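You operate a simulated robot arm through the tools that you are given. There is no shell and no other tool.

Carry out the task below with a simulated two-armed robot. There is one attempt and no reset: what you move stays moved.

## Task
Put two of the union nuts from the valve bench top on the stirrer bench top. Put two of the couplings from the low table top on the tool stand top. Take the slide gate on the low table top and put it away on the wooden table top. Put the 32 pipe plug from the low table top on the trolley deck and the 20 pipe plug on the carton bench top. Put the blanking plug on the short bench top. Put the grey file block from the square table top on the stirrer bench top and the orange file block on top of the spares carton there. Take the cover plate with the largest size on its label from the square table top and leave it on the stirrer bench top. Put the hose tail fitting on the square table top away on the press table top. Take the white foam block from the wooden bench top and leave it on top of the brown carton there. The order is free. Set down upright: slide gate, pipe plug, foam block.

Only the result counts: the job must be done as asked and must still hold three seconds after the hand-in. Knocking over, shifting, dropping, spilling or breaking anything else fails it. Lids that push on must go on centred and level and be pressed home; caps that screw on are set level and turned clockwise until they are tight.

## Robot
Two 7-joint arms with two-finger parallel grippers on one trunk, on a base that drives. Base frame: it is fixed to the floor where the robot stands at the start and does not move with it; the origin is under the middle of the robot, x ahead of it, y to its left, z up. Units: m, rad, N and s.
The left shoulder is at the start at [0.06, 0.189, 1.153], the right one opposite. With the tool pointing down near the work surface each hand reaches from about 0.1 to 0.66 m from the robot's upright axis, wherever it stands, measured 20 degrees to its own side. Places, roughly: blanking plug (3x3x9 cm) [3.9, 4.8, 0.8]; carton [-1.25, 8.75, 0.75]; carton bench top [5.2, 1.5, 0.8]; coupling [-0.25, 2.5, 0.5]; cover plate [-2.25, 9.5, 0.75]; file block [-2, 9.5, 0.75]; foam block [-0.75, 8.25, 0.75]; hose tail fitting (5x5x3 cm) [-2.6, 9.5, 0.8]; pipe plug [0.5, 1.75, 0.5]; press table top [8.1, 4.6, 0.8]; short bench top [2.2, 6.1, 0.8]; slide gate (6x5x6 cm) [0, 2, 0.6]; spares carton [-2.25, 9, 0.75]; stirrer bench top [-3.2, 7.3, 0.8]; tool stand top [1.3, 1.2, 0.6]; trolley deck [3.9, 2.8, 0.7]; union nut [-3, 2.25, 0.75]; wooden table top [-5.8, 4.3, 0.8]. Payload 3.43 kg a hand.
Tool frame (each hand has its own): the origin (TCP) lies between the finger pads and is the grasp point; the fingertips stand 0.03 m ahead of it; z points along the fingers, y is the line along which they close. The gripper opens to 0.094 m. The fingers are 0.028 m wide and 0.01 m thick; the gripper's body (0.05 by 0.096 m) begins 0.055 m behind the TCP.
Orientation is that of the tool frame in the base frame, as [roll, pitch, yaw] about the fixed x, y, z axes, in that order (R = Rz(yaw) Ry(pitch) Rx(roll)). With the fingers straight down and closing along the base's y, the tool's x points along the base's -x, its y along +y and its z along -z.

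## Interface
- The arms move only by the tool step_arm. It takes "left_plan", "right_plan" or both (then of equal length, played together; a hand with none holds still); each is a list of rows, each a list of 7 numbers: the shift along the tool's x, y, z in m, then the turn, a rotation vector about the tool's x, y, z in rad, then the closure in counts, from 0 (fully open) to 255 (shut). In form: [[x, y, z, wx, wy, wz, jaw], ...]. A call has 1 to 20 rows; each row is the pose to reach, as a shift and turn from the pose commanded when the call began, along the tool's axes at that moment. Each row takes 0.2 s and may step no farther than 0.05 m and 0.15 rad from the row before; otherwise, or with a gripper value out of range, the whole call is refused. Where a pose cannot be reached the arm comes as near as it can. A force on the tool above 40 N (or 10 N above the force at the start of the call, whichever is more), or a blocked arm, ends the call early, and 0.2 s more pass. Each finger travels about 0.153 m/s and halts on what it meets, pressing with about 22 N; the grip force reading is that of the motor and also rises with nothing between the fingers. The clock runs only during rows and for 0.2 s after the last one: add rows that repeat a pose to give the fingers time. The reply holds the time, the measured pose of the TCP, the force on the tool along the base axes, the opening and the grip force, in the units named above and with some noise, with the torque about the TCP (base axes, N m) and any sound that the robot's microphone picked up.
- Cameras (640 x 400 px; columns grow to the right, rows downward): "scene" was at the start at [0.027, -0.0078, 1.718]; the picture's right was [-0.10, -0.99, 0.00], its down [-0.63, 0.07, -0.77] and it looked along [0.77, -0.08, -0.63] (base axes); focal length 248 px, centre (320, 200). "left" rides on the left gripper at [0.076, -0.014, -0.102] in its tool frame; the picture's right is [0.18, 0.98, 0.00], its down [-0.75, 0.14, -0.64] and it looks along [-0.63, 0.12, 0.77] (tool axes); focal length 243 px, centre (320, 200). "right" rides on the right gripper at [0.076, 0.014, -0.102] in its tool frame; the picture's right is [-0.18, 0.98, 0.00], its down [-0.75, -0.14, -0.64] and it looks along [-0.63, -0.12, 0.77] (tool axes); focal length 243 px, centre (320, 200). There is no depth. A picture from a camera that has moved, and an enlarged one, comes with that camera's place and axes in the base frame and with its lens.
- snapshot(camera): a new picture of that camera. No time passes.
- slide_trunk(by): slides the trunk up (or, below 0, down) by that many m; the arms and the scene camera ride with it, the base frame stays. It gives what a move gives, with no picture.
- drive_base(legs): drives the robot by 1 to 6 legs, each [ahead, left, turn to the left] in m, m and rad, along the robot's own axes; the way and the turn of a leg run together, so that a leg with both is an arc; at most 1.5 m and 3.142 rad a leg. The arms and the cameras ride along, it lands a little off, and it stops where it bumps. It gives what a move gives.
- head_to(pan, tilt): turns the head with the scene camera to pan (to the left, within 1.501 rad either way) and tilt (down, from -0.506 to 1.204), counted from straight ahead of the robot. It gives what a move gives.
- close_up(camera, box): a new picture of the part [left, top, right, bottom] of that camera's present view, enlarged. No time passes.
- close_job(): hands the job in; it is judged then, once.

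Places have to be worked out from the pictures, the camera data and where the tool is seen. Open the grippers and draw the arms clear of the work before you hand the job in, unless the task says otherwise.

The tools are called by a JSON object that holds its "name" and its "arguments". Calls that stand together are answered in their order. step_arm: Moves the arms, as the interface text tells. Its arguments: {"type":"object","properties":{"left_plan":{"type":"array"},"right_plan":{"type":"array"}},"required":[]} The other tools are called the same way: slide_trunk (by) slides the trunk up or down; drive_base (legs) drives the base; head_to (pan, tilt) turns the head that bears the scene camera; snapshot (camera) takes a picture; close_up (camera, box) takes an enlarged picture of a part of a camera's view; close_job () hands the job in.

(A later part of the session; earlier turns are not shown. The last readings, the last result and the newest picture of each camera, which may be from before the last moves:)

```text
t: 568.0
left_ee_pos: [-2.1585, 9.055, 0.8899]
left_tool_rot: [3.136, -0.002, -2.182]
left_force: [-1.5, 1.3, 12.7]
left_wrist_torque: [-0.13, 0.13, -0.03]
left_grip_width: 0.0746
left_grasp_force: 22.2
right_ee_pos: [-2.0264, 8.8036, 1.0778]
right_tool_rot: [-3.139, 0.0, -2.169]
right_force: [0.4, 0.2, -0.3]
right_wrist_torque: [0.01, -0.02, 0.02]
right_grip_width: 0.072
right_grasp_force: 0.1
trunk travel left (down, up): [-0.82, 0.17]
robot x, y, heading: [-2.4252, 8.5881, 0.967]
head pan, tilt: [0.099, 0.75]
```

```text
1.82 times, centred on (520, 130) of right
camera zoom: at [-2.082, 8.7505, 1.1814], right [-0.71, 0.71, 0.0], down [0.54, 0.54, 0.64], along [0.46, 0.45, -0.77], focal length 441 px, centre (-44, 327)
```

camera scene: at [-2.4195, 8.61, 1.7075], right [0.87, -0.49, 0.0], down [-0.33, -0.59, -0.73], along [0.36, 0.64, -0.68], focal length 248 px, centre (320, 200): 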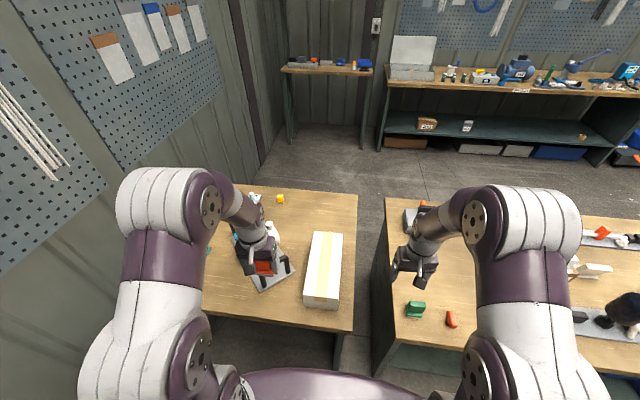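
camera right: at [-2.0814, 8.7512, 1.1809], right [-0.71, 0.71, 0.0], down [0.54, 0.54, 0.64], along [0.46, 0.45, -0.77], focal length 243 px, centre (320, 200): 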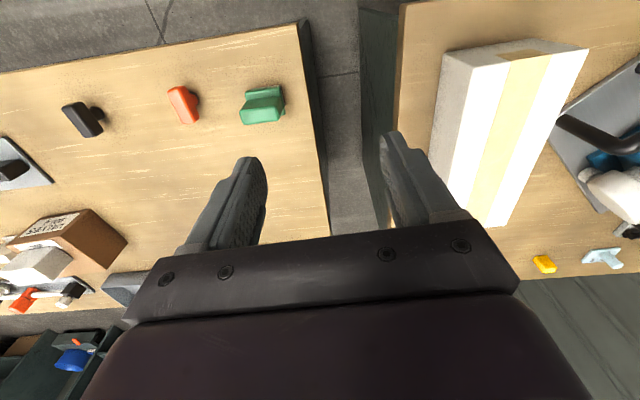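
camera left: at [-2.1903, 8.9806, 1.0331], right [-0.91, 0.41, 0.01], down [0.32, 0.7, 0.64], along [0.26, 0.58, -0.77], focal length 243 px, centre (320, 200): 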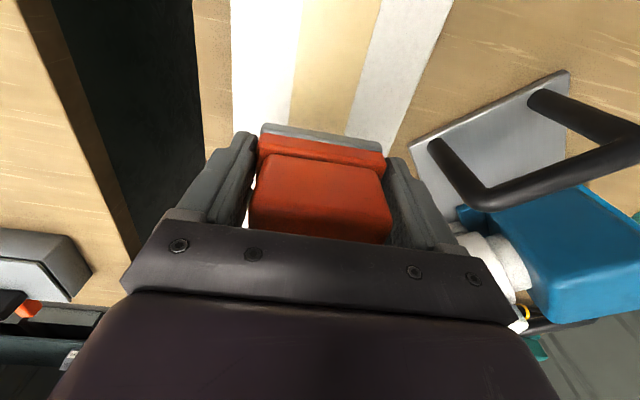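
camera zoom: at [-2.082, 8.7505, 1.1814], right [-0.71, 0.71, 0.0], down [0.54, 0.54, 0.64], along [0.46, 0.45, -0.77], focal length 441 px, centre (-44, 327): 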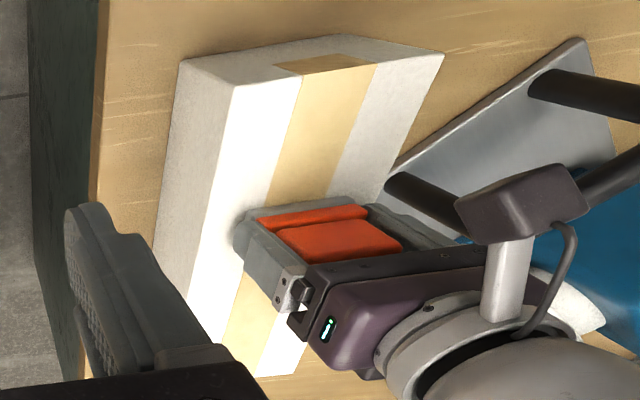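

It's on the carton (13 N). I open fully and lift straight up.

{"name": "step_arm", "arguments": {"left_plan": [[0, 0, -0.001, 0, 0, 0, 20], [0, 0, -0.001, 0, 0, 0, 0], [0, 0, -0.001, 0, 0, 0, 0], [0, 0, -0.02, 0, 0, 0, 0], [0, 0, -0.06, 0, 0, 0, 0], [0, 0, -0.1, 0, 0, 0, 0], [0, 0, -0.14, 0, 0, 0, 0], [0, 0, -0.17, 0, 0, 0, 0]]}}

{"name": "snapshot", "arguments": {"camera": "left"}}

{"name": "close_up", "arguments": {"camera": "right", "box": [400, 20, 640, 240]}}

```text
t: 569.8
left_ee_pos: [-2.1572, 9.0537, 1.0576]
left_tool_rot: [3.134, -0.006, -2.184]
left_force: [0.2, -0.9, -0.4]
left_wrist_torque: [-0.01, 0.0, 0.04]
left_grip_width: 0.094
left_grasp_force: 0.2
right_ee_pos: [-2.0262, 8.8055, 1.0788]
right_tool_rot: [-3.139, 0.0, -2.168]
right_force: [0.0, 0.0, -0.6]
right_wrist_torque: [0.03, 0.0, 0.01]
right_grip_width: 0.0718
right_grasp_force: 0.1
trunk travel left (down, up): [-0.82, 0.17]
robot x, y, heading: [-2.425, 8.5891, 0.96]
head pan, tilt: [0.099, 0.75]
```

```text
taken
camera left: at [-2.1869, 8.9836, 1.1602], right [-0.91, 0.41, 0.01], down [0.32, 0.7, 0.64], along [0.26, 0.58, -0.77], focal length 243 px, centre (320, 200)
```

left: 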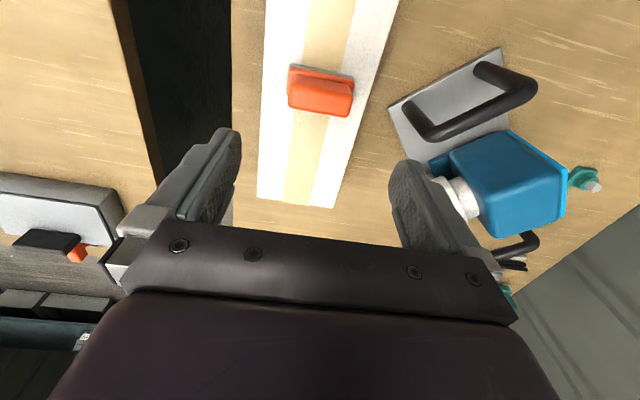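

```text
1.82 times, centred on (520, 130) of right
camera zoom: at [-2.0814, 8.7511, 1.1808], right [-0.71, 0.71, 0.0], down [0.54, 0.54, 0.64], along [0.46, 0.45, -0.77], focal length 441 px, centre (-44, 327)
```

zoom: 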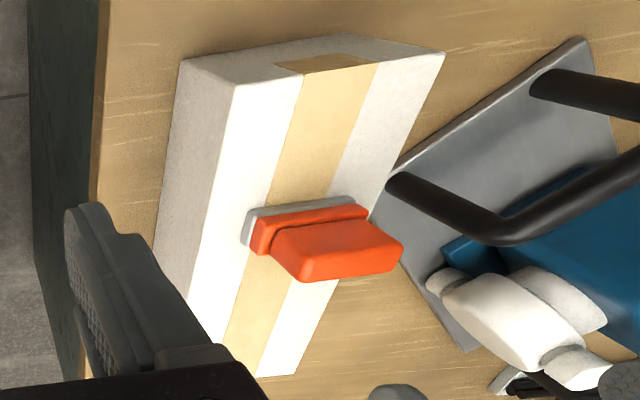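

The orange block sits on the spares carton. The teal hose tail is at about (-2.55, 9.45); I shift left 0.35 m (keeping off the wall) and a bit closer.

{"name": "drive_base", "arguments": {"legs": [[0, 0.35, 0], [0.08, 0, 0]]}}

{"name": "snapshot", "arguments": {"camera": "left"}}

{"name": "snapshot", "arguments": {"camera": "scene"}}

```text
t: 572.7
left_ee_pos: [-2.3955, 9.3177, 1.0578]
left_tool_rot: [3.137, -0.005, -2.18]
left_force: [-0.3, -0.3, 0.5]
left_wrist_torque: [0.01, -0.01, 0.04]
left_grip_width: 0.094
left_grasp_force: 0.1
right_ee_pos: [-2.2641, 9.0694, 1.078]
right_tool_rot: [-3.139, 0.0, -2.167]
right_force: [0.1, -0.4, -1.1]
right_wrist_torque: [-0.01, 0.01, -0.02]
right_grip_width: 0.0717
right_grasp_force: 0.0
trunk travel left (down, up): [-0.82, 0.17]
robot x, y, heading: [-2.6634, 8.8494, 0.966]
head pan, tilt: [0.099, 0.75]
```

```text
taken
camera left: at [-2.425, 9.2464, 1.1603], right [-0.91, 0.41, 0.01], down [0.32, 0.7, 0.64], along [0.26, 0.58, -0.77], focal length 243 px, centre (320, 200)
```

left: 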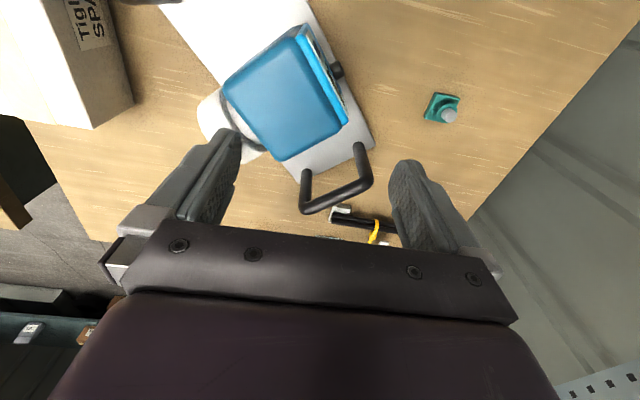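

```text
taken
camera scene: at [-2.6562, 8.8715, 1.7076], right [0.88, -0.48, 0.0], down [-0.33, -0.6, -0.73], along [0.35, 0.64, -0.68], focal length 248 px, centre (320, 200)
```

scene: 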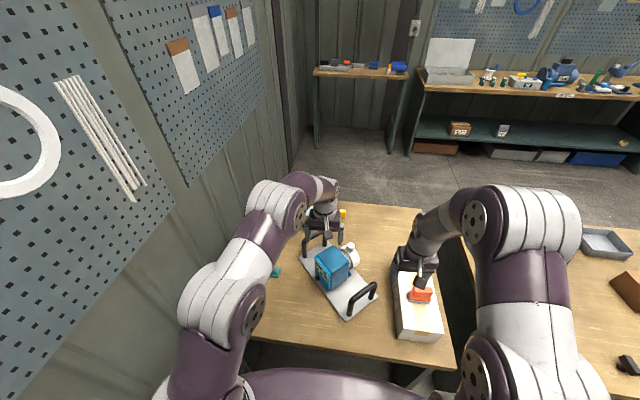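

I zoom in on the hose tail fitting.

{"name": "close_up", "arguments": {"camera": "left", "box": [400, 70, 490, 150]}}

```text
5.00 times, centred on (445, 110) of left
camera zoom: at [-2.425, 9.2464, 1.1603], right [-0.91, 0.41, 0.01], down [0.32, 0.7, 0.64], along [0.26, 0.58, -0.77], focal length 1213 px, centre (-305, 650)
```

zoom: 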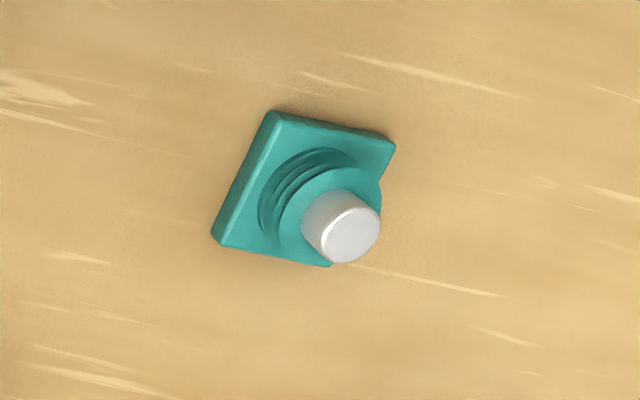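

The fitting is aligned with the hand. I move the left hand sideways over it and then down to 0.90.

{"name": "step_arm", "arguments": {"left_plan": [[-0.004, 0.04, -0.01, 0, 0, 0, 60], [-0.008, 0.081, -0.01, 0, 0, 0, 60], [-0.012, 0.122, -0.01, 0, 0, 0, 60], [-0.016, 0.162, -0.01, 0, 0, 0, 60], [-0.0192, 0.203, 0.0, 0, 0, 0, 60], [-0.0192, 0.203, 0.04, 0, 0, 0, 60], [-0.0192, 0.203, 0.08, 0, 0, 0, 60], [-0.0192, 0.203, 0.12, 0, 0, 0, 60], [-0.0192, 0.203, 0.155, 0, 0, 0, 60]]}}

{"name": "snapshot", "arguments": {"camera": "left"}}

```text
t: 574.7
left_ee_pos: [-2.5474, 9.4507, 0.9026]
left_tool_rot: [3.135, -0.007, -2.179]
left_force: [0.3, -0.8, -0.2]
left_wrist_torque: [0.0, 0.03, 0.02]
left_grip_width: 0.0717
left_grasp_force: 0.0
right_ee_pos: [-2.2619, 9.0696, 1.0773]
right_tool_rot: [-3.138, -0.002, -2.165]
right_force: [-0.4, 0.8, -1.1]
right_wrist_torque: [-0.01, -0.02, 0.0]
right_grip_width: 0.0722
right_grasp_force: 0.0
trunk travel left (down, up): [-0.82, 0.17]
robot x, y, heading: [-2.6666, 8.8513, 0.964]
head pan, tilt: [0.099, 0.75]
```

```text
taken
camera left: at [-2.5794, 9.3792, 1.0046], right [-0.91, 0.41, 0.01], down [0.32, 0.7, 0.64], along [0.26, 0.58, -0.77], focal length 243 px, centre (320, 200)
```

left: 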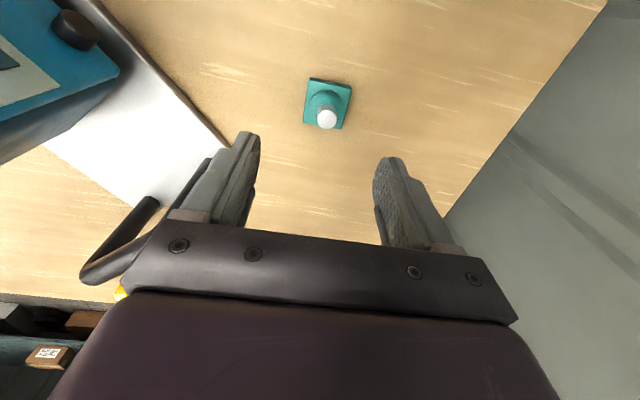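

The fitting is nearly centred (7 mm to the left) and the pump handle is 14 cm away. I go down to 0.80 and look again.

{"name": "step_arm", "arguments": {"left_plan": [[0, 0.004, 0.035, 0, 0, 0, 60], [0, 0.0067, 0.07, 0, 0, 0, 60], [0, 0.0067, 0.1, 0, 0, 0, 60], [0, 0.0067, 0.1, 0, 0, 0, 60]]}}

{"name": "snapshot", "arguments": {"camera": "left"}}

```text
t: 575.7
left_ee_pos: [-2.5561, 9.4537, 0.8026]
left_tool_rot: [3.134, -0.005, -2.18]
left_force: [-0.5, -0.4, 1.0]
left_wrist_torque: [-0.01, -0.02, -0.03]
left_grip_width: 0.0721
left_grasp_force: 0.1
right_ee_pos: [-2.2638, 9.0693, 1.0764]
right_tool_rot: [-3.137, -0.001, -2.167]
right_force: [0.6, -0.5, 0.2]
right_wrist_torque: [0.01, 0.0, -0.01]
right_grip_width: 0.0718
right_grasp_force: 0.2
trunk travel left (down, up): [-0.82, 0.17]
robot x, y, heading: [-2.6657, 8.8507, 0.965]
head pan, tilt: [0.099, 0.75]
```

```text
taken
camera left: at [-2.5866, 9.3829, 0.905], right [-0.91, 0.41, 0.01], down [0.32, 0.7, 0.64], along [0.26, 0.58, -0.77], focal length 243 px, centre (320, 200)
```

left: 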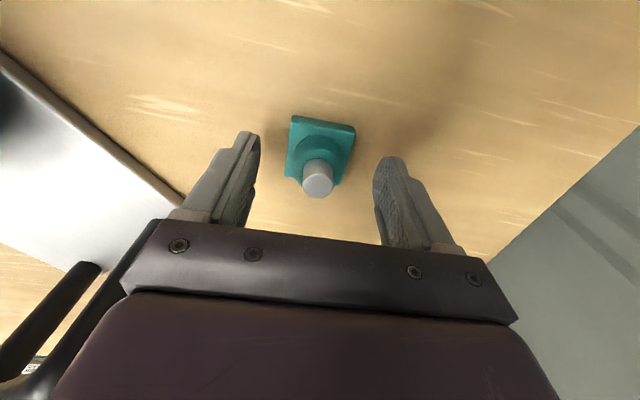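

The spigot top is at about 0.782, so the table is near 0.752. I go down so that the fingertips are just above the table and close on the flange.

{"name": "step_arm", "arguments": {"left_plan": [[-0.002, -0.001, 0.01, 0, 0, 0, 60], [-0.002, -0.001, 0.016, 0, 0, 0, 60], [-0.002, -0.001, 0.016, 0, 0, 0, 150], [-0.002, -0.001, 0.016, 0, 0, 0, 255], [-0.002, -0.001, 0.016, 0, 0, 0, 255], [-0.002, -0.001, 0.016, 0, 0, 0, 255]]}}

{"name": "snapshot", "arguments": {"camera": "left"}}

```text
t: 577.1
left_ee_pos: [-2.5546, 9.4552, 0.787]
left_tool_rot: [3.137, -0.006, -2.18]
left_force: [0.1, 0.6, 0.4]
left_wrist_torque: [0.02, -0.01, -0.01]
left_grip_width: 0.0412
left_grasp_force: 22.1
right_ee_pos: [-2.262, 9.0679, 1.0771]
right_tool_rot: [-3.138, -0.001, -2.167]
right_force: [-0.9, -0.3, -0.1]
right_wrist_torque: [-0.04, -0.01, 0.0]
right_grip_width: 0.0717
right_grasp_force: 0.1
trunk travel left (down, up): [-0.82, 0.17]
robot x, y, heading: [-2.6623, 8.8468, 0.965]
head pan, tilt: [0.099, 0.75]
```

```text
taken
camera left: at [-2.5851, 9.3835, 0.8899], right [-0.91, 0.41, 0.01], down [0.32, 0.7, 0.64], along [0.26, 0.58, -0.77], focal length 243 px, centre (320, 200)
```

left: 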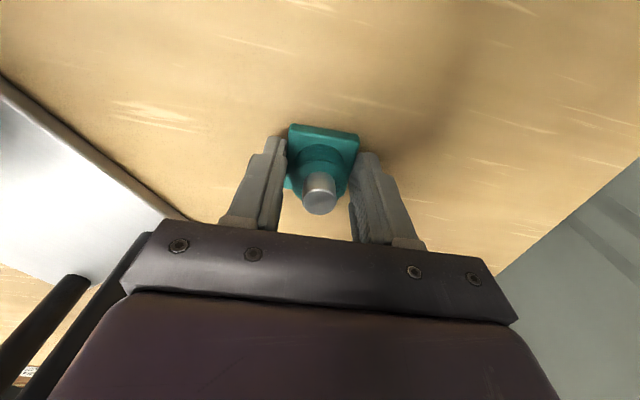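

It's gripped (41 mm). I lift and check.

{"name": "step_arm", "arguments": {"left_plan": [[0, 0, -0.02, 0, 0, 0, 255], [0, 0, -0.06, 0, 0, 0, 255], [0, 0, -0.1, 0, 0, 0, 255], [0, 0, -0.145, 0, 0, 0, 255], [0, 0, -0.19, 0, 0, 0, 255], [0, 0, -0.235, 0, 0, 0, 255], [0.03, 0, -0.27, 0, 0, 0, 255], [0.07, 0, -0.29, 0, 0, 0, 255], [0.11, -0.02, -0.3, 0, 0, 0, 255], [0.15, -0.04, -0.3, 0, 0, 0, 255]]}}

{"name": "snapshot", "arguments": {"camera": "left"}}

```text
t: 579.3
left_ee_pos: [-2.6072, 9.306, 1.0879]
left_tool_rot: [3.135, -0.005, -2.178]
left_force: [0.1, -0.4, -1.9]
left_wrist_torque: [0.02, 0.04, -0.02]
left_grip_width: 0.0409
left_grasp_force: 21.7
right_ee_pos: [-2.2627, 9.0682, 1.077]
right_tool_rot: [-3.138, 0.001, -2.166]
right_force: [0.2, -0.1, -0.4]
right_wrist_torque: [-0.01, 0.08, 0.01]
right_grip_width: 0.0719
right_grasp_force: 0.0
trunk travel left (down, up): [-0.82, 0.17]
robot x, y, heading: [-2.6634, 8.8432, 0.966]
head pan, tilt: [0.099, 0.75]
```

```text
taken
camera left: at [-2.637, 9.2343, 1.191], right [-0.91, 0.41, 0.01], down [0.32, 0.7, 0.64], along [0.26, 0.59, -0.77], focal length 243 px, centre (320, 200)
```

left: 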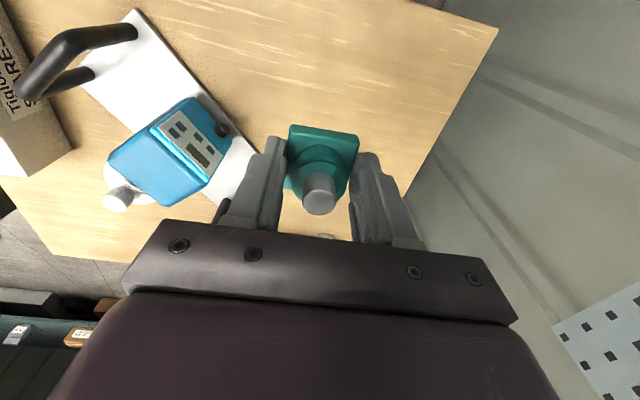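

The hose tail is held securely in the left hand. I back off and head for the press table in the far east via the aisle and the corridor behind the white tables.

{"name": "drive_base", "arguments": {"legs": [[-0.35, 0, 0], [0.02, -1.5, 0], [0.02, -1.5, 0], [0.84, -0.07, 0], [0.84, -0.07, 0]]}}

{"name": "head_to", "arguments": {"pan": -0.9, "tilt": 0.35}}

{"name": "snapshot", "arguments": {"camera": "scene"}}

```text
refused: leg 2 is longer than a leg can be; nothing moved
```

```text
t: 580.5
left_ee_pos: [-2.6052, 9.3083, 1.0886]
left_tool_rot: [3.137, -0.008, -2.178]
left_force: [-0.3, -0.1, -0.4]
left_wrist_torque: [0.0, 0.0, -0.01]
left_grip_width: 0.0412
left_grasp_force: 22.0
right_ee_pos: [-2.2627, 9.0688, 1.078]
right_tool_rot: [-3.138, -0.002, -2.166]
right_force: [0.1, 0.7, 0.9]
right_wrist_torque: [0.01, 0.0, 0.04]
right_grip_width: 0.0719
right_grasp_force: 0.0
trunk travel left (down, up): [-0.82, 0.17]
robot x, y, heading: [-2.6624, 8.8471, 0.967]
head pan, tilt: [-0.901, 0.351]
```

```text
taken
camera scene: at [-2.6023, 8.806, 1.7431], right [0.07, -1.0, 0.0], down [-0.34, -0.02, -0.94], along [0.94, 0.06, -0.34], focal length 248 px, centre (320, 200)
```

scene: 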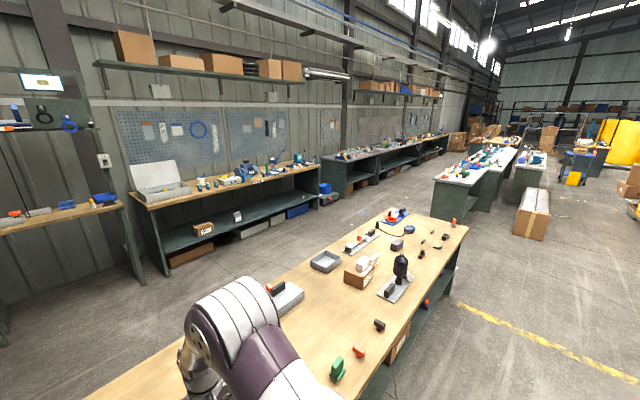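

A leg was too long; I resend it in shorter legs.

{"name": "drive_base", "arguments": {"legs": [[-0.35, 0, 0], [0.015, -1.0, 0], [0.015, -1.0, 0], [0.015, -1.0, 0], [0.84, -0.07, 0], [0.84, -0.07, 0]]}}

{"name": "head_to", "arguments": {"pan": -1.2, "tilt": 0.35}}

{"name": "snapshot", "arguments": {"camera": "scene"}}

```text
t: 605.5
left_ee_pos: [0.7713, 8.6818, 1.0868]
left_tool_rot: [3.137, -0.007, -2.166]
left_force: [0.6, -0.4, -0.5]
left_wrist_torque: [-0.01, -0.02, -0.01]
left_grip_width: 0.041
left_grasp_force: 22.2
right_ee_pos: [1.1182, 8.4471, 1.0786]
right_tool_rot: [-3.139, -0.001, -2.153]
right_force: [0.2, -0.3, 0.7]
right_wrist_torque: [0.07, -0.02, -0.01]
right_grip_width: 0.0721
right_grasp_force: 0.0
trunk travel left (down, up): [-0.82, 0.17]
robot x, y, heading: [0.7189, 8.222, 0.978]
head pan, tilt: [-0.901, 0.351]
```

```text
t: 606.3
left_ee_pos: [0.7715, 8.6827, 1.0883]
left_tool_rot: [3.136, -0.007, -2.167]
left_force: [-0.6, -0.2, -0.9]
left_wrist_torque: [0.01, -0.04, -0.01]
left_grip_width: 0.041
left_grasp_force: 21.8
right_ee_pos: [1.1189, 8.4477, 1.077]
right_tool_rot: [-3.137, -0.001, -2.153]
right_force: [-0.1, 0.6, 0.1]
right_wrist_torque: [-0.01, 0.03, 0.0]
right_grip_width: 0.0721
right_grasp_force: 0.2
trunk travel left (down, up): [-0.82, 0.17]
robot x, y, heading: [0.7193, 8.2202, 0.98]
head pan, tilt: [-1.201, 0.351]
```

```text
taken
camera scene: at [0.7801, 8.1521, 1.7432], right [-0.22, -0.98, 0.0], down [-0.34, 0.07, -0.94], along [0.92, -0.21, -0.34], focal length 248 px, centre (320, 200)
```

scene: 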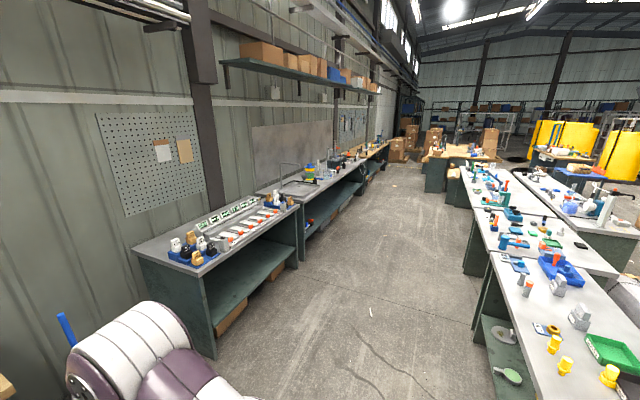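

The corridor is clear; the press table should be the wood-topped bench at the far end of the wall row. I drive along facing the wall side.

{"name": "drive_base", "arguments": {"legs": [[0, -1.4, 0], [0, -1.4, 0], [-0.02, -1.4, 0]]}}

{"name": "snapshot", "arguments": {"camera": "scene"}}

```text
t: 626.3
left_ee_pos: [4.2142, 6.3333, 1.088]
left_tool_rot: [3.138, -0.007, -2.167]
left_force: [0.8, 0.0, -0.5]
left_wrist_torque: [-0.03, -0.02, -0.02]
left_grip_width: 0.0412
left_grasp_force: 22.0
right_ee_pos: [4.5613, 6.0987, 1.0775]
right_tool_rot: [-3.138, 0.0, -2.153]
right_force: [0.0, -0.8, -0.7]
right_wrist_torque: [0.0, 0.02, 0.0]
right_grip_width: 0.0722
right_grasp_force: 0.0
trunk travel left (down, up): [-0.82, 0.17]
robot x, y, heading: [4.1625, 5.8713, 0.976]
head pan, tilt: [-1.201, 0.351]
```

```text
taken
camera scene: at [4.223, 5.8041, 1.7432], right [-0.22, -0.98, 0.0], down [-0.34, 0.08, -0.94], along [0.92, -0.21, -0.34], focal length 248 px, centre (320, 200)
```

scene: 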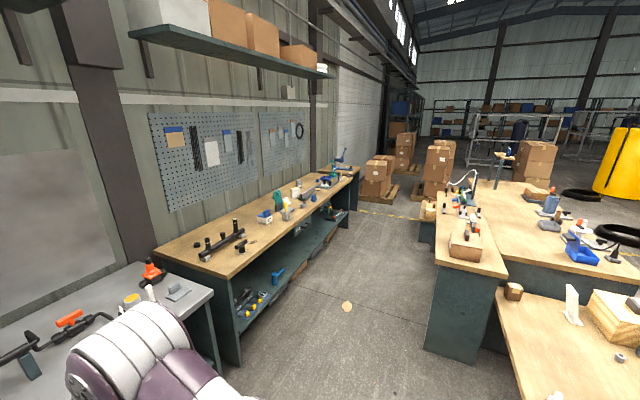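

I zoom in on the wall bench's far end.

{"name": "close_up", "arguments": {"camera": "scene", "box": [150, 130, 400, 290]}}

{"name": "close_up", "arguments": {"camera": "scene", "box": [270, 140, 390, 210]}}

```text
2.50 times, centred on (275, 210) of scene
camera zoom: at [4.223, 5.8041, 1.7432], right [-0.22, -0.98, 0.0], down [-0.34, 0.08, -0.94], along [0.92, -0.21, -0.34], focal length 619 px, centre (432, 175)
```

zoom: 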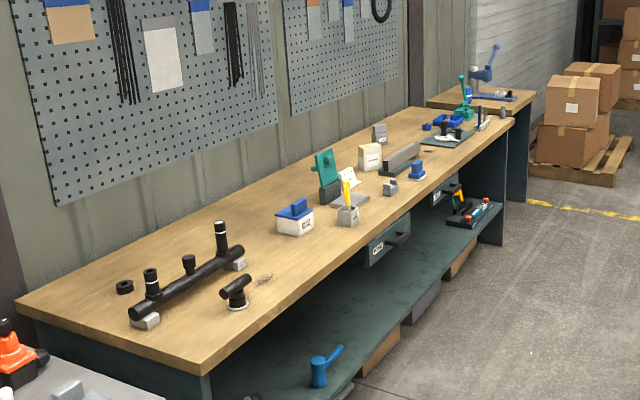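

```text
5.33 times, centred on (330, 175) of scene
camera zoom: at [4.223, 5.8041, 1.7432], right [-0.22, -0.98, 0.0], down [-0.34, 0.08, -0.94], along [0.92, -0.21, -0.34], focal length 1320 px, centre (267, 333)
```

zoom: 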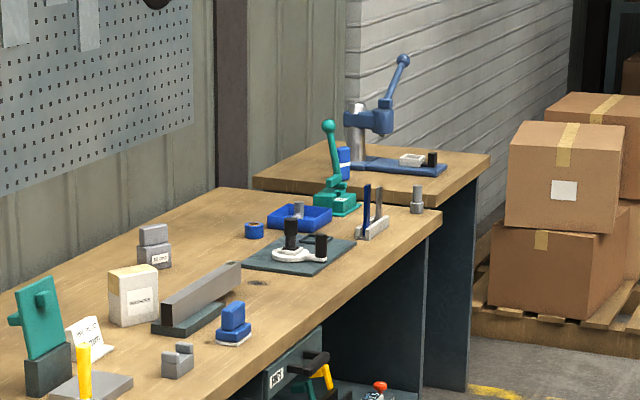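

The press table is the small one with the lever press at the end. I continue along, keeping to the middle of the corridor.

{"name": "drive_base", "arguments": {"legs": [[0.362, -1.211, 0], [-0.0455, -1.44, 0]]}}

{"name": "head_to", "arguments": {"pan": -0.7, "tilt": 0.5}}

{"name": "snapshot", "arguments": {"camera": "scene"}}

```text
t: 639.4
left_ee_pos: [6.5972, 5.1363, 1.0881]
left_tool_rot: [3.136, -0.007, -2.174]
left_force: [-0.3, 0.2, 0.4]
left_wrist_torque: [-0.04, -0.01, 0.03]
left_grip_width: 0.0414
left_grasp_force: 22.0
right_ee_pos: [6.942, 4.8987, 1.0767]
right_tool_rot: [-3.138, 0.0, -2.16]
right_force: [-0.5, -0.2, 0.2]
right_wrist_torque: [-0.02, -0.02, 0.02]
right_grip_width: 0.0719
right_grasp_force: 0.0
trunk travel left (down, up): [-0.82, 0.17]
robot x, y, heading: [6.5416, 4.6766, 0.97]
head pan, tilt: [-1.201, 0.351]
```

```text
t: 640.4
left_ee_pos: [6.5965, 5.1376, 1.0885]
left_tool_rot: [3.137, -0.006, -2.175]
left_force: [-0.7, -0.7, -0.1]
left_wrist_torque: [0.01, -0.01, -0.02]
left_grip_width: 0.0413
left_grasp_force: 21.8
right_ee_pos: [6.9406, 4.8989, 1.0781]
right_tool_rot: [-3.138, 0.001, -2.16]
right_force: [-0.3, 0.4, -0.7]
right_wrist_torque: [-0.01, -0.01, 0.01]
right_grip_width: 0.072
right_grasp_force: 0.1
trunk travel left (down, up): [-0.82, 0.17]
robot x, y, heading: [6.542, 4.6752, 0.967]
head pan, tilt: [-0.7, 0.499]
```

```text
taken
camera scene: at [6.5975, 4.6517, 1.7295], right [0.27, -0.96, 0.0], down [-0.46, -0.13, -0.88], along [0.85, 0.23, -0.48], focal length 248 px, centre (320, 200)
```

scene: 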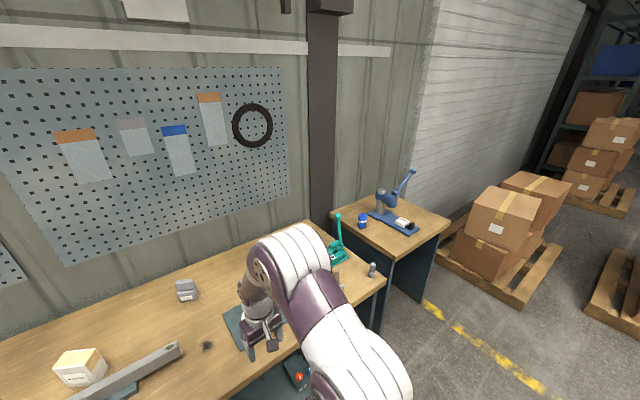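

The press table's front edge runs from about (7.70, 4.57) to (8.13, 4.19). I drive up in front of it.

{"name": "drive_base", "arguments": {"legs": [[0.05, -1.38, 0]]}}

{"name": "head_to", "arguments": {"pan": 0, "tilt": 0.8}}

{"name": "snapshot", "arguments": {"camera": "scene"}}

{"name": "snapshot", "arguments": {"camera": "left"}}

{"name": "snapshot", "arguments": {"camera": "right"}}

```text
t: 647.2
left_ee_pos: [7.765, 4.385, 1.0881]
left_tool_rot: [3.136, -0.008, -2.197]
left_force: [0.0, -0.3, -1.2]
left_wrist_torque: [0.0, 0.05, 0.0]
left_grip_width: 0.0411
left_grasp_force: 21.8
right_ee_pos: [8.1037, 4.1416, 1.077]
right_tool_rot: [-3.139, 0.001, -2.183]
right_force: [-0.1, -0.4, -0.3]
right_wrist_torque: [0.02, -0.01, 0.0]
right_grip_width: 0.0718
right_grasp_force: 0.0
trunk travel left (down, up): [-0.82, 0.17]
robot x, y, heading: [7.6989, 3.9281, 0.949]
head pan, tilt: [-0.7, 0.499]
```

```text
t: 648.3
left_ee_pos: [7.7647, 4.3849, 1.0866]
left_tool_rot: [3.136, -0.008, -2.195]
left_force: [-0.9, 0.0, -0.9]
left_wrist_torque: [0.0, 0.01, -0.02]
left_grip_width: 0.041
left_grasp_force: 21.9
right_ee_pos: [8.1031, 4.1397, 1.0774]
right_tool_rot: [-3.138, -0.001, -2.181]
right_force: [-1.0, 0.9, 0.0]
right_wrist_torque: [0.02, 0.02, 0.02]
right_grip_width: 0.0722
right_grasp_force: 0.0
trunk travel left (down, up): [-0.82, 0.17]
robot x, y, heading: [7.6997, 3.9257, 0.948]
head pan, tilt: [0.0, 0.799]
```

```text
taken
camera scene: at [7.714, 3.9438, 1.7035], right [0.81, -0.58, 0.0], down [-0.42, -0.58, -0.7], along [0.41, 0.57, -0.72], focal length 248 px, centre (320, 200)
```

scene: 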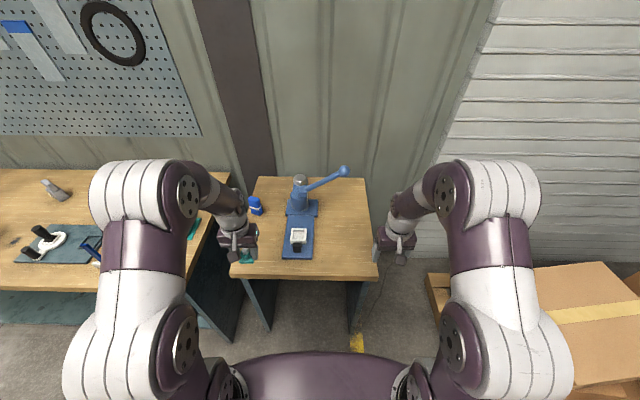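

```text
taken
camera left: at [7.7332, 4.3141, 1.1904], right [-0.9, 0.43, 0.01], down [0.33, 0.69, 0.64], along [0.27, 0.58, -0.77], focal length 243 px, centre (320, 200)
```

left: 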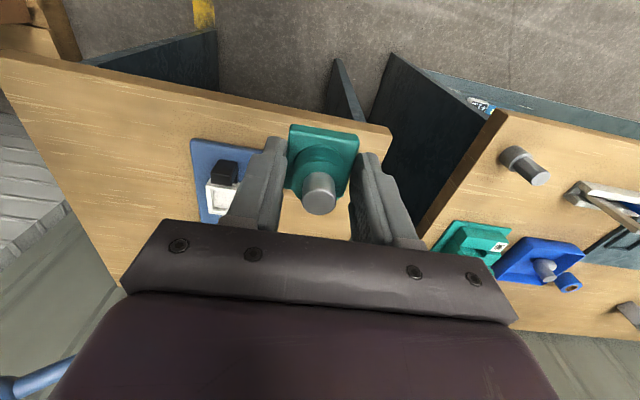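

```text
taken
camera right: at [8.0479, 4.0866, 1.1807], right [-0.7, 0.72, 0.0], down [0.55, 0.54, 0.64], along [0.46, 0.45, -0.77], focal length 243 px, centre (320, 200)
```

right: 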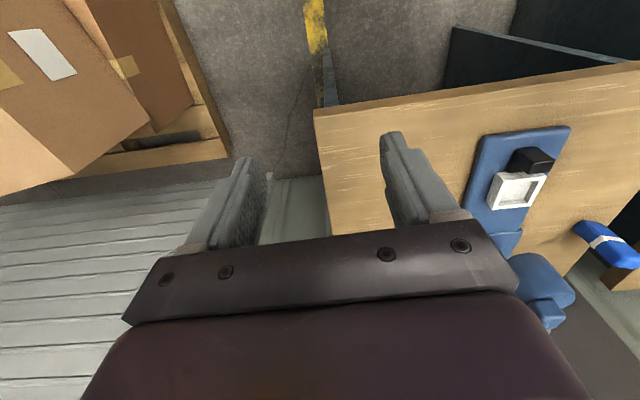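

I zoom in on the table's front corners in three views to fix its height.

{"name": "close_up", "arguments": {"camera": "scene", "box": [215, 170, 395, 300]}}

{"name": "close_up", "arguments": {"camera": "left", "box": [340, 80, 440, 180]}}

{"name": "close_up", "arguments": {"camera": "right", "box": [290, 80, 400, 180]}}

```text
3.08 times, centred on (305, 235) of scene
camera zoom: at [7.714, 3.9438, 1.7035], right [0.81, -0.58, 0.0], down [-0.42, -0.58, -0.7], along [0.41, 0.57, -0.72], focal length 762 px, centre (366, 92)
```

zoom: 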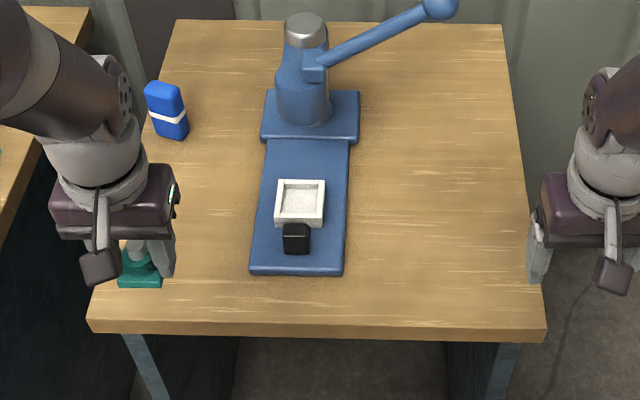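

```text
4.00 times, centred on (390, 130) of left
camera zoom: at [7.7332, 4.3141, 1.1904], right [-0.9, 0.43, 0.01], down [0.33, 0.69, 0.64], along [0.27, 0.58, -0.77], focal length 970 px, centre (40, 480)
```

zoom: 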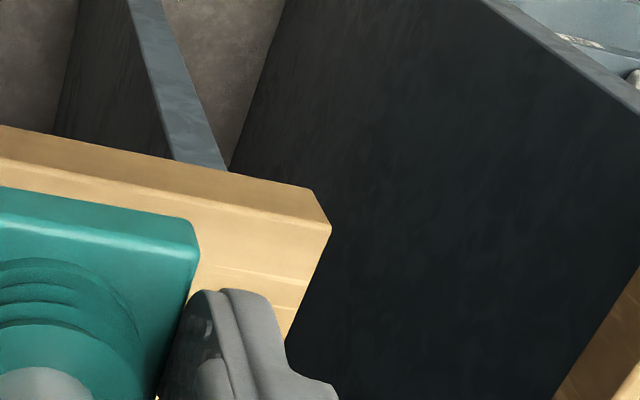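

```text
4.00 times, centred on (345, 130) of right
camera zoom: at [8.0479, 4.0866, 1.1807], right [-0.7, 0.72, 0.0], down [0.55, 0.54, 0.64], along [0.46, 0.45, -0.77], focal length 970 px, centre (220, 480)
```

zoom: 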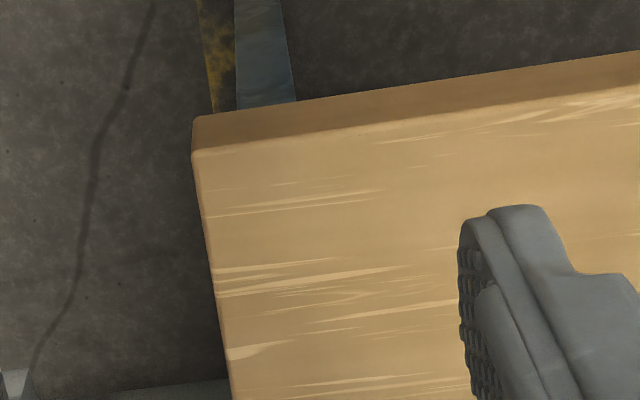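

Free space is at the left of the press's base plate, near (7.86, 4.56). I move 0.12 m closer and bring the hand over that spot, staying high.

{"name": "drive_base", "arguments": {"legs": [[0.12, 0, 0]]}}

{"name": "snapshot", "arguments": {"camera": "left"}}

```text
t: 649.5
left_ee_pos: [7.8331, 4.4799, 1.088]
left_tool_rot: [3.137, -0.005, -2.196]
left_force: [0.7, -0.7, -1.3]
left_wrist_torque: [0.02, 0.0, 0.0]
left_grip_width: 0.041
left_grasp_force: 21.4
right_ee_pos: [8.1715, 4.2348, 1.078]
right_tool_rot: [-3.138, 0.001, -2.184]
right_force: [0.5, -0.3, -0.5]
right_wrist_torque: [0.02, 0.02, 0.0]
right_grip_width: 0.0721
right_grasp_force: 0.0
trunk travel left (down, up): [-0.82, 0.17]
robot x, y, heading: [7.7691, 4.0171, 0.952]
head pan, tilt: [0.0, 0.799]
```

```text
taken
camera left: at [7.8011, 4.4089, 1.1907], right [-0.9, 0.43, 0.01], down [0.33, 0.69, 0.64], along [0.27, 0.58, -0.77], focal length 243 px, centre (320, 200)
```

left: 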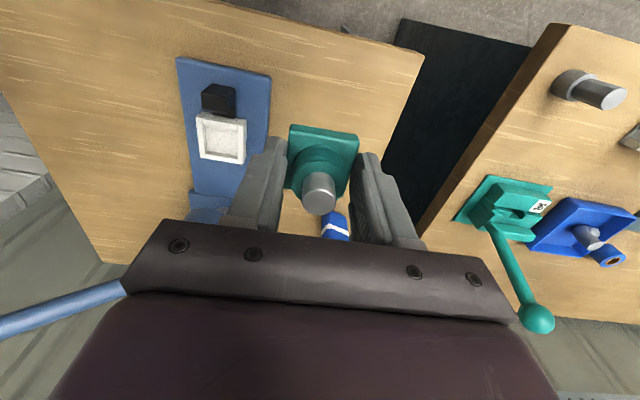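

Straight below the hand is free table. I lower to 0.96 with a small shift forward and then use the parallax to get the table height.

{"name": "step_arm", "arguments": {"left_plan": [[-0.01, 0.003, 0.035, 0, 0, 0, 255], [-0.02, 0.006, 0.07, 0, 0, 0, 255], [-0.03, 0.01, 0.1, 0, 0, 0, 255], [-0.03, 0.01, 0.128, 0, 0, 0, 255], [-0.03, 0.01, 0.128, 0, 0, 0, 255]]}}

{"name": "snapshot", "arguments": {"camera": "left"}}

```text
t: 650.7
left_ee_pos: [7.8429, 4.5099, 0.9591]
left_tool_rot: [3.135, -0.006, -2.195]
left_force: [-0.2, 0.8, -1.2]
left_wrist_torque: [-0.01, 0.05, 0.02]
left_grip_width: 0.041
left_grasp_force: 22.2
right_ee_pos: [8.173, 4.2362, 1.0762]
right_tool_rot: [-3.138, -0.001, -2.181]
right_force: [0.9, 0.1, 0.6]
right_wrist_torque: [0.02, -0.03, 0.01]
right_grip_width: 0.0718
right_grasp_force: 0.0
trunk travel left (down, up): [-0.82, 0.17]
robot x, y, heading: [7.7713, 4.0201, 0.947]
head pan, tilt: [0.0, 0.799]
```

```text
taken
camera left: at [7.8105, 4.4388, 1.0614], right [-0.9, 0.43, 0.01], down [0.33, 0.69, 0.64], along [0.27, 0.58, -0.77], focal length 243 px, centre (320, 200)
```

left: 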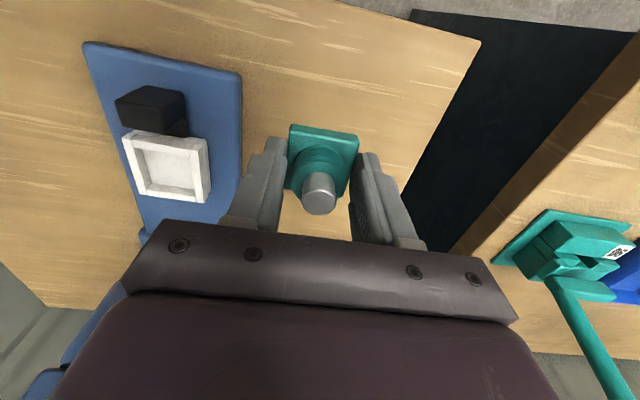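

Parallax gives the table at about 0.82, so contact should come near TCP 0.855. I lower quickly to 0.885, then in fine steps.

{"name": "step_arm", "arguments": {"left_plan": [[0, 0, 0.03, 0, 0, 0, 255], [0, 0, 0.055, 0, 0, 0, 255], [0, 0, 0.07, 0, 0, 0, 255], [0, 0, 0.078, 0, 0, 0, 255], [0, 0, 0.084, 0, 0, 0, 255]]}}

{"name": "snapshot", "arguments": {"camera": "left"}}

```text
t: 651.9
left_ee_pos: [7.8413, 4.5093, 0.8749]
left_tool_rot: [3.136, -0.008, -2.196]
left_force: [0.0, 0.3, -1.4]
left_wrist_torque: [-0.03, -0.01, 0.01]
left_grip_width: 0.0411
left_grasp_force: 22.1
right_ee_pos: [8.1724, 4.2352, 1.0783]
right_tool_rot: [-3.138, 0.001, -2.18]
right_force: [0.4, -0.3, -0.3]
right_wrist_torque: [-0.01, -0.03, 0.0]
right_grip_width: 0.072
right_grasp_force: 0.0
trunk travel left (down, up): [-0.82, 0.17]
robot x, y, heading: [7.7664, 4.0214, 0.951]
head pan, tilt: [0.0, 0.799]
```

```text
taken
camera left: at [7.809, 4.4381, 0.9777], right [-0.9, 0.43, 0.01], down [0.33, 0.7, 0.64], along [0.27, 0.58, -0.77], focal length 243 px, centre (320, 200)
```

left: 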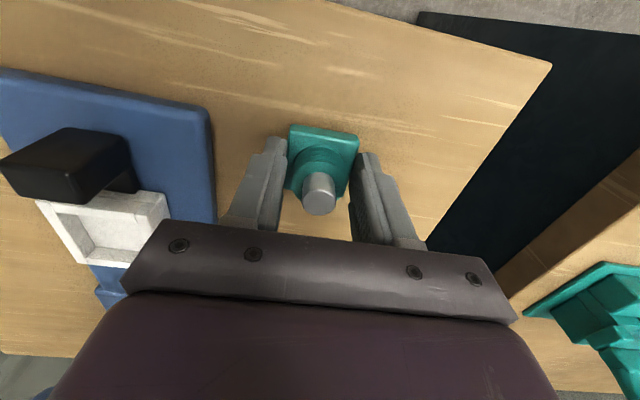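

No contact yet; the updated parallax gives the table at about 0.80. I continue down.

{"name": "step_arm", "arguments": {"left_plan": [[0, 0, 0.01, 0, 0, 0, 255], [0, 0, 0.02, 0, 0, 0, 255], [0, 0, 0.026, 0, 0, 0, 255], [0, 0, 0.031, 0, 0, 0, 255]]}}

```text
t: 652.9
left_ee_pos: [7.8413, 4.5104, 0.8502]
left_tool_rot: [3.135, -0.003, -2.198]
left_force: [-1.1, -8.0, 22.0]
left_wrist_torque: [-0.34, -0.52, -0.17]
left_grip_width: 0.0414
left_grasp_force: 22.1
right_ee_pos: [8.1719, 4.2339, 1.0789]
right_tool_rot: [-3.139, 0.002, -2.183]
right_force: [0.5, 0.2, -0.8]
right_wrist_torque: [0.0, 0.0, -0.02]
right_grip_width: 0.0719
right_grasp_force: 0.0
trunk travel left (down, up): [-0.82, 0.17]
robot x, y, heading: [7.7714, 4.02, 0.949]
head pan, tilt: [0.0, 0.799]
stopped in row 4 (left hand): the force on the tool passed its limit at 49 N (the readings are from after the stop); the commanded pose is now the measured one
```

Contact is felt at TCP 0.850 (22 N). I ease off, open, and lift.

{"name": "step_arm", "arguments": {"left_plan": [[0, 0, -0.002, 0, 0, 0, 120], [0, 0, -0.002, 0, 0, 0, 90], [0, 0, -0.002, 0, 0, 0, 80], [0, 0, -0.03, 0, 0, 0, 80], [0, 0, -0.07, 0, 0, 0, 80], [0, 0, -0.11, 0, 0, 0, 80], [0, 0, -0.155, 0, 0, 0, 80], [0, 0, -0.2, 0, 0, 0, 80]]}}

{"name": "snapshot", "arguments": {"camera": "left"}}

```text
t: 654.7
left_ee_pos: [7.8408, 4.5096, 1.0479]
left_tool_rot: [3.135, -0.004, -2.196]
left_force: [-0.4, 0.4, -0.5]
left_wrist_torque: [0.06, 0.0, -0.01]
left_grip_width: 0.0642
left_grasp_force: 0.0
right_ee_pos: [8.1715, 4.2345, 1.0774]
right_tool_rot: [-3.138, 0.001, -2.182]
right_force: [0.3, 0.0, 0.7]
right_wrist_torque: [0.01, 0.0, -0.02]
right_grip_width: 0.072
right_grasp_force: 0.1
trunk travel left (down, up): [-0.82, 0.17]
robot x, y, heading: [7.771, 4.0205, 0.948]
head pan, tilt: [0.0, 0.799]
```

```text
taken
camera left: at [7.8098, 4.438, 1.1511], right [-0.9, 0.43, 0.01], down [0.33, 0.69, 0.64], along [0.27, 0.58, -0.77], focal length 243 px, centre (320, 200)
```

left: 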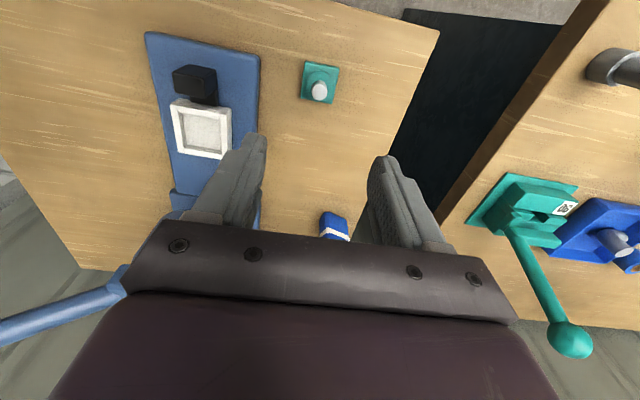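

The hose tail fitting stands on the press table. I raise the hand and look south for a shorter way back to the low table.

{"name": "drive_base", "arguments": {"legs": [[-0.3, 0, 0]]}}

{"name": "head_to", "arguments": {"pan": -1.5, "tilt": 0.4}}

{"name": "snapshot", "arguments": {"camera": "scene"}}

```text
t: 656.7
left_ee_pos: [7.6713, 4.269, 1.0471]
left_tool_rot: [3.135, -0.006, -2.202]
left_force: [-0.7, 1.0, -1.1]
left_wrist_torque: [-0.02, 0.02, 0.0]
left_grip_width: 0.0647
left_grasp_force: 0.1
right_ee_pos: [8.0003, 3.9922, 1.0771]
right_tool_rot: [-3.137, -0.001, -2.189]
right_force: [0.9, 0.3, -0.1]
right_wrist_torque: [-0.03, 0.04, 0.03]
right_grip_width: 0.0718
right_grasp_force: 0.1
trunk travel left (down, up): [-0.82, 0.17]
robot x, y, heading: [7.5954, 3.781, 0.942]
head pan, tilt: [0.0, 0.799]
```

```text
t: 658.3
left_ee_pos: [7.6711, 4.2692, 1.048]
left_tool_rot: [3.136, -0.002, -2.202]
left_force: [0.1, -0.4, 0.5]
left_wrist_torque: [0.0, 0.0, 0.05]
left_grip_width: 0.0644
left_grasp_force: 0.1
right_ee_pos: [7.9987, 3.9908, 1.0775]
right_tool_rot: [-3.138, -0.002, -2.191]
right_force: [-0.5, -1.2, -0.3]
right_wrist_torque: [-0.01, -0.03, 0.01]
right_grip_width: 0.072
right_grasp_force: 0.1
trunk travel left (down, up): [-0.82, 0.17]
robot x, y, heading: [7.5945, 3.7809, 0.944]
head pan, tilt: [-1.499, 0.4]
```

```text
taken
camera scene: at [7.6392, 3.6833, 1.7386], right [-0.53, -0.85, 0.0], down [-0.33, 0.21, -0.92], along [0.78, -0.49, -0.39], focal length 248 px, centre (320, 200)
```

scene: 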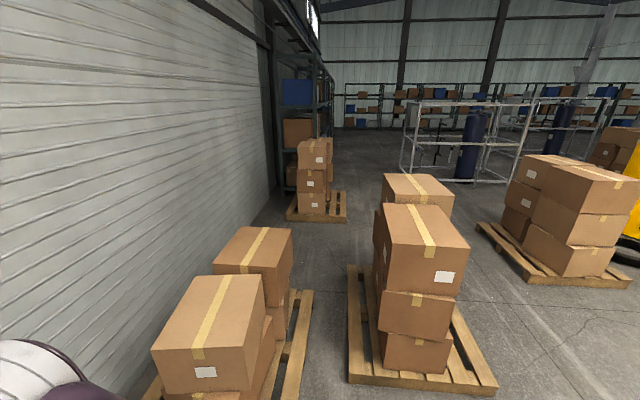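

Pallets fill the south-east. I turn right to look toward the south and west.

{"name": "drive_base", "arguments": {"legs": [[0, 0, -1.57]]}}

{"name": "head_to", "arguments": {"pan": -1.2, "tilt": 0.45}}

{"name": "snapshot", "arguments": {"camera": "scene"}}

{"name": "head_to", "arguments": {"pan": -0.2, "tilt": 0.45}}

{"name": "snapshot", "arguments": {"camera": "scene"}}

```text
t: 662.6
left_ee_pos: [8.0799, 3.6815, 1.0478]
left_tool_rot: [3.136, -0.003, 2.468]
left_force: [0.3, -0.6, 0.0]
left_wrist_torque: [0.0, -0.02, -0.02]
left_grip_width: 0.0647
left_grasp_force: 0.0
right_ee_pos: [7.7877, 3.3663, 1.0769]
right_tool_rot: [-3.137, 0.002, 2.48]
right_force: [0.1, 0.7, -1.0]
right_wrist_torque: [0.01, -0.01, -0.01]
right_grip_width: 0.0718
right_grasp_force: 0.0
trunk travel left (down, up): [-0.82, 0.17]
robot x, y, heading: [7.5954, 3.7804, -0.668]
head pan, tilt: [-1.499, 0.4]
```

```text
t: 663.5
left_ee_pos: [8.0783, 3.6823, 1.0476]
left_tool_rot: [3.134, -0.003, 2.465]
left_force: [-0.2, 0.5, 0.4]
left_wrist_torque: [0.02, 0.02, 0.01]
left_grip_width: 0.0647
left_grasp_force: 0.1
right_ee_pos: [7.7876, 3.3648, 1.0767]
right_tool_rot: [-3.138, -0.001, 2.479]
right_force: [0.2, 0.0, 0.3]
right_wrist_torque: [-0.03, 0.0, -0.01]
right_grip_width: 0.0716
right_grasp_force: 0.0
trunk travel left (down, up): [-0.82, 0.17]
robot x, y, heading: [7.5936, 3.7744, -0.669]
head pan, tilt: [-1.201, 0.45]
```

```text
taken
camera scene: at [7.5214, 3.7299, 1.734], right [-0.95, 0.3, 0.0], down [0.13, 0.42, -0.9], along [-0.27, -0.86, -0.44], focal length 248 px, centre (320, 200)
```

scene: 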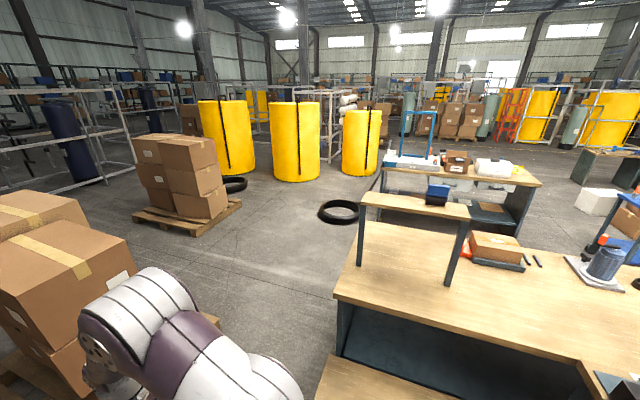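

```text
t: 664.7
left_ee_pos: [8.0791, 3.6825, 1.0479]
left_tool_rot: [3.133, -0.004, 2.466]
left_force: [0.1, 0.3, -0.9]
left_wrist_torque: [0.02, 0.04, 0.0]
left_grip_width: 0.0645
left_grasp_force: 0.0
right_ee_pos: [7.7882, 3.3659, 1.0772]
right_tool_rot: [-3.137, 0.001, 2.48]
right_force: [1.1, 0.0, -0.7]
right_wrist_torque: [0.03, -0.03, -0.02]
right_grip_width: 0.0719
right_grasp_force: 0.1
trunk travel left (down, up): [-0.82, 0.17]
robot x, y, heading: [7.5927, 3.7834, -0.675]
head pan, tilt: [-0.201, 0.45]
```

```text
taken
camera scene: at [7.6078, 3.7472, 1.7339], right [-0.77, -0.64, 0.0], down [-0.28, 0.33, -0.9], along [0.58, -0.69, -0.44], focal length 248 px, centre (320, 200)
```

scene: 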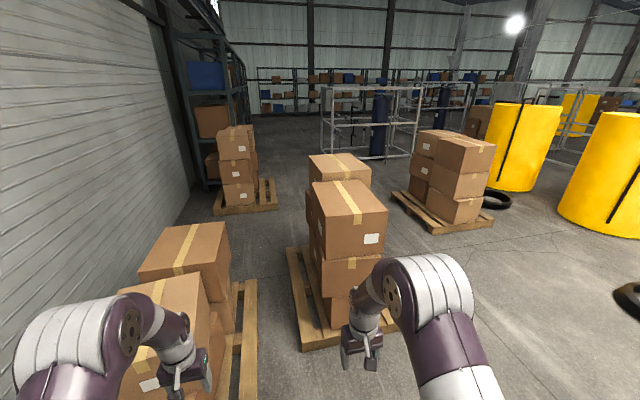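

A direct way back is blocked by the beam and the trolley, so I return along the corridor, driving backward.

{"name": "drive_base", "arguments": {"legs": [[-0.98, -0.015, 0], [-0.98, -0.015, 0], [-1.195, -0.108, 0]]}}

```text
t: 680.1
left_ee_pos: [5.529, 5.52, 1.0483]
left_tool_rot: [3.134, -0.004, 2.489]
left_force: [-0.5, 0.0, -0.1]
left_wrist_torque: [-0.03, 0.01, -0.03]
left_grip_width: 0.0646
left_grasp_force: 0.0
right_ee_pos: [5.2454, 5.1967, 1.0773]
right_tool_rot: [-3.137, 0.0, 2.504]
right_force: [0.2, 0.0, -0.7]
right_wrist_torque: [-0.05, 0.0, 0.01]
right_grip_width: 0.0719
right_grasp_force: 0.0
trunk travel left (down, up): [-0.82, 0.17]
robot x, y, heading: [5.0437, 5.6082, -0.648]
head pan, tilt: [-0.201, 0.45]
```

I continue along the corridor to its western end.

{"name": "drive_base", "arguments": {"legs": [[-1.144, -0.312, 0], [-1.386, -0.046, 0], [-1.386, -0.046, 0], [-1.039, -0.16, 0]]}}

```text
t: 704.3
left_ee_pos: [1.1525, 8.0114, 1.0483]
left_tool_rot: [3.134, -0.004, 2.551]
left_force: [-0.1, 0.0, 0.0]
left_wrist_torque: [0.0, -0.01, -0.02]
left_grip_width: 0.0646
left_grasp_force: 0.1
right_ee_pos: [0.888, 7.6731, 1.0773]
right_tool_rot: [-3.139, -0.003, 2.566]
right_force: [0.4, 0.1, 0.0]
right_wrist_torque: [0.02, 0.0, -0.01]
right_grip_width: 0.072
right_grasp_force: 0.1
trunk travel left (down, up): [-0.82, 0.17]
robot x, y, heading: [0.659, 8.067, -0.588]
head pan, tilt: [-0.201, 0.45]
```

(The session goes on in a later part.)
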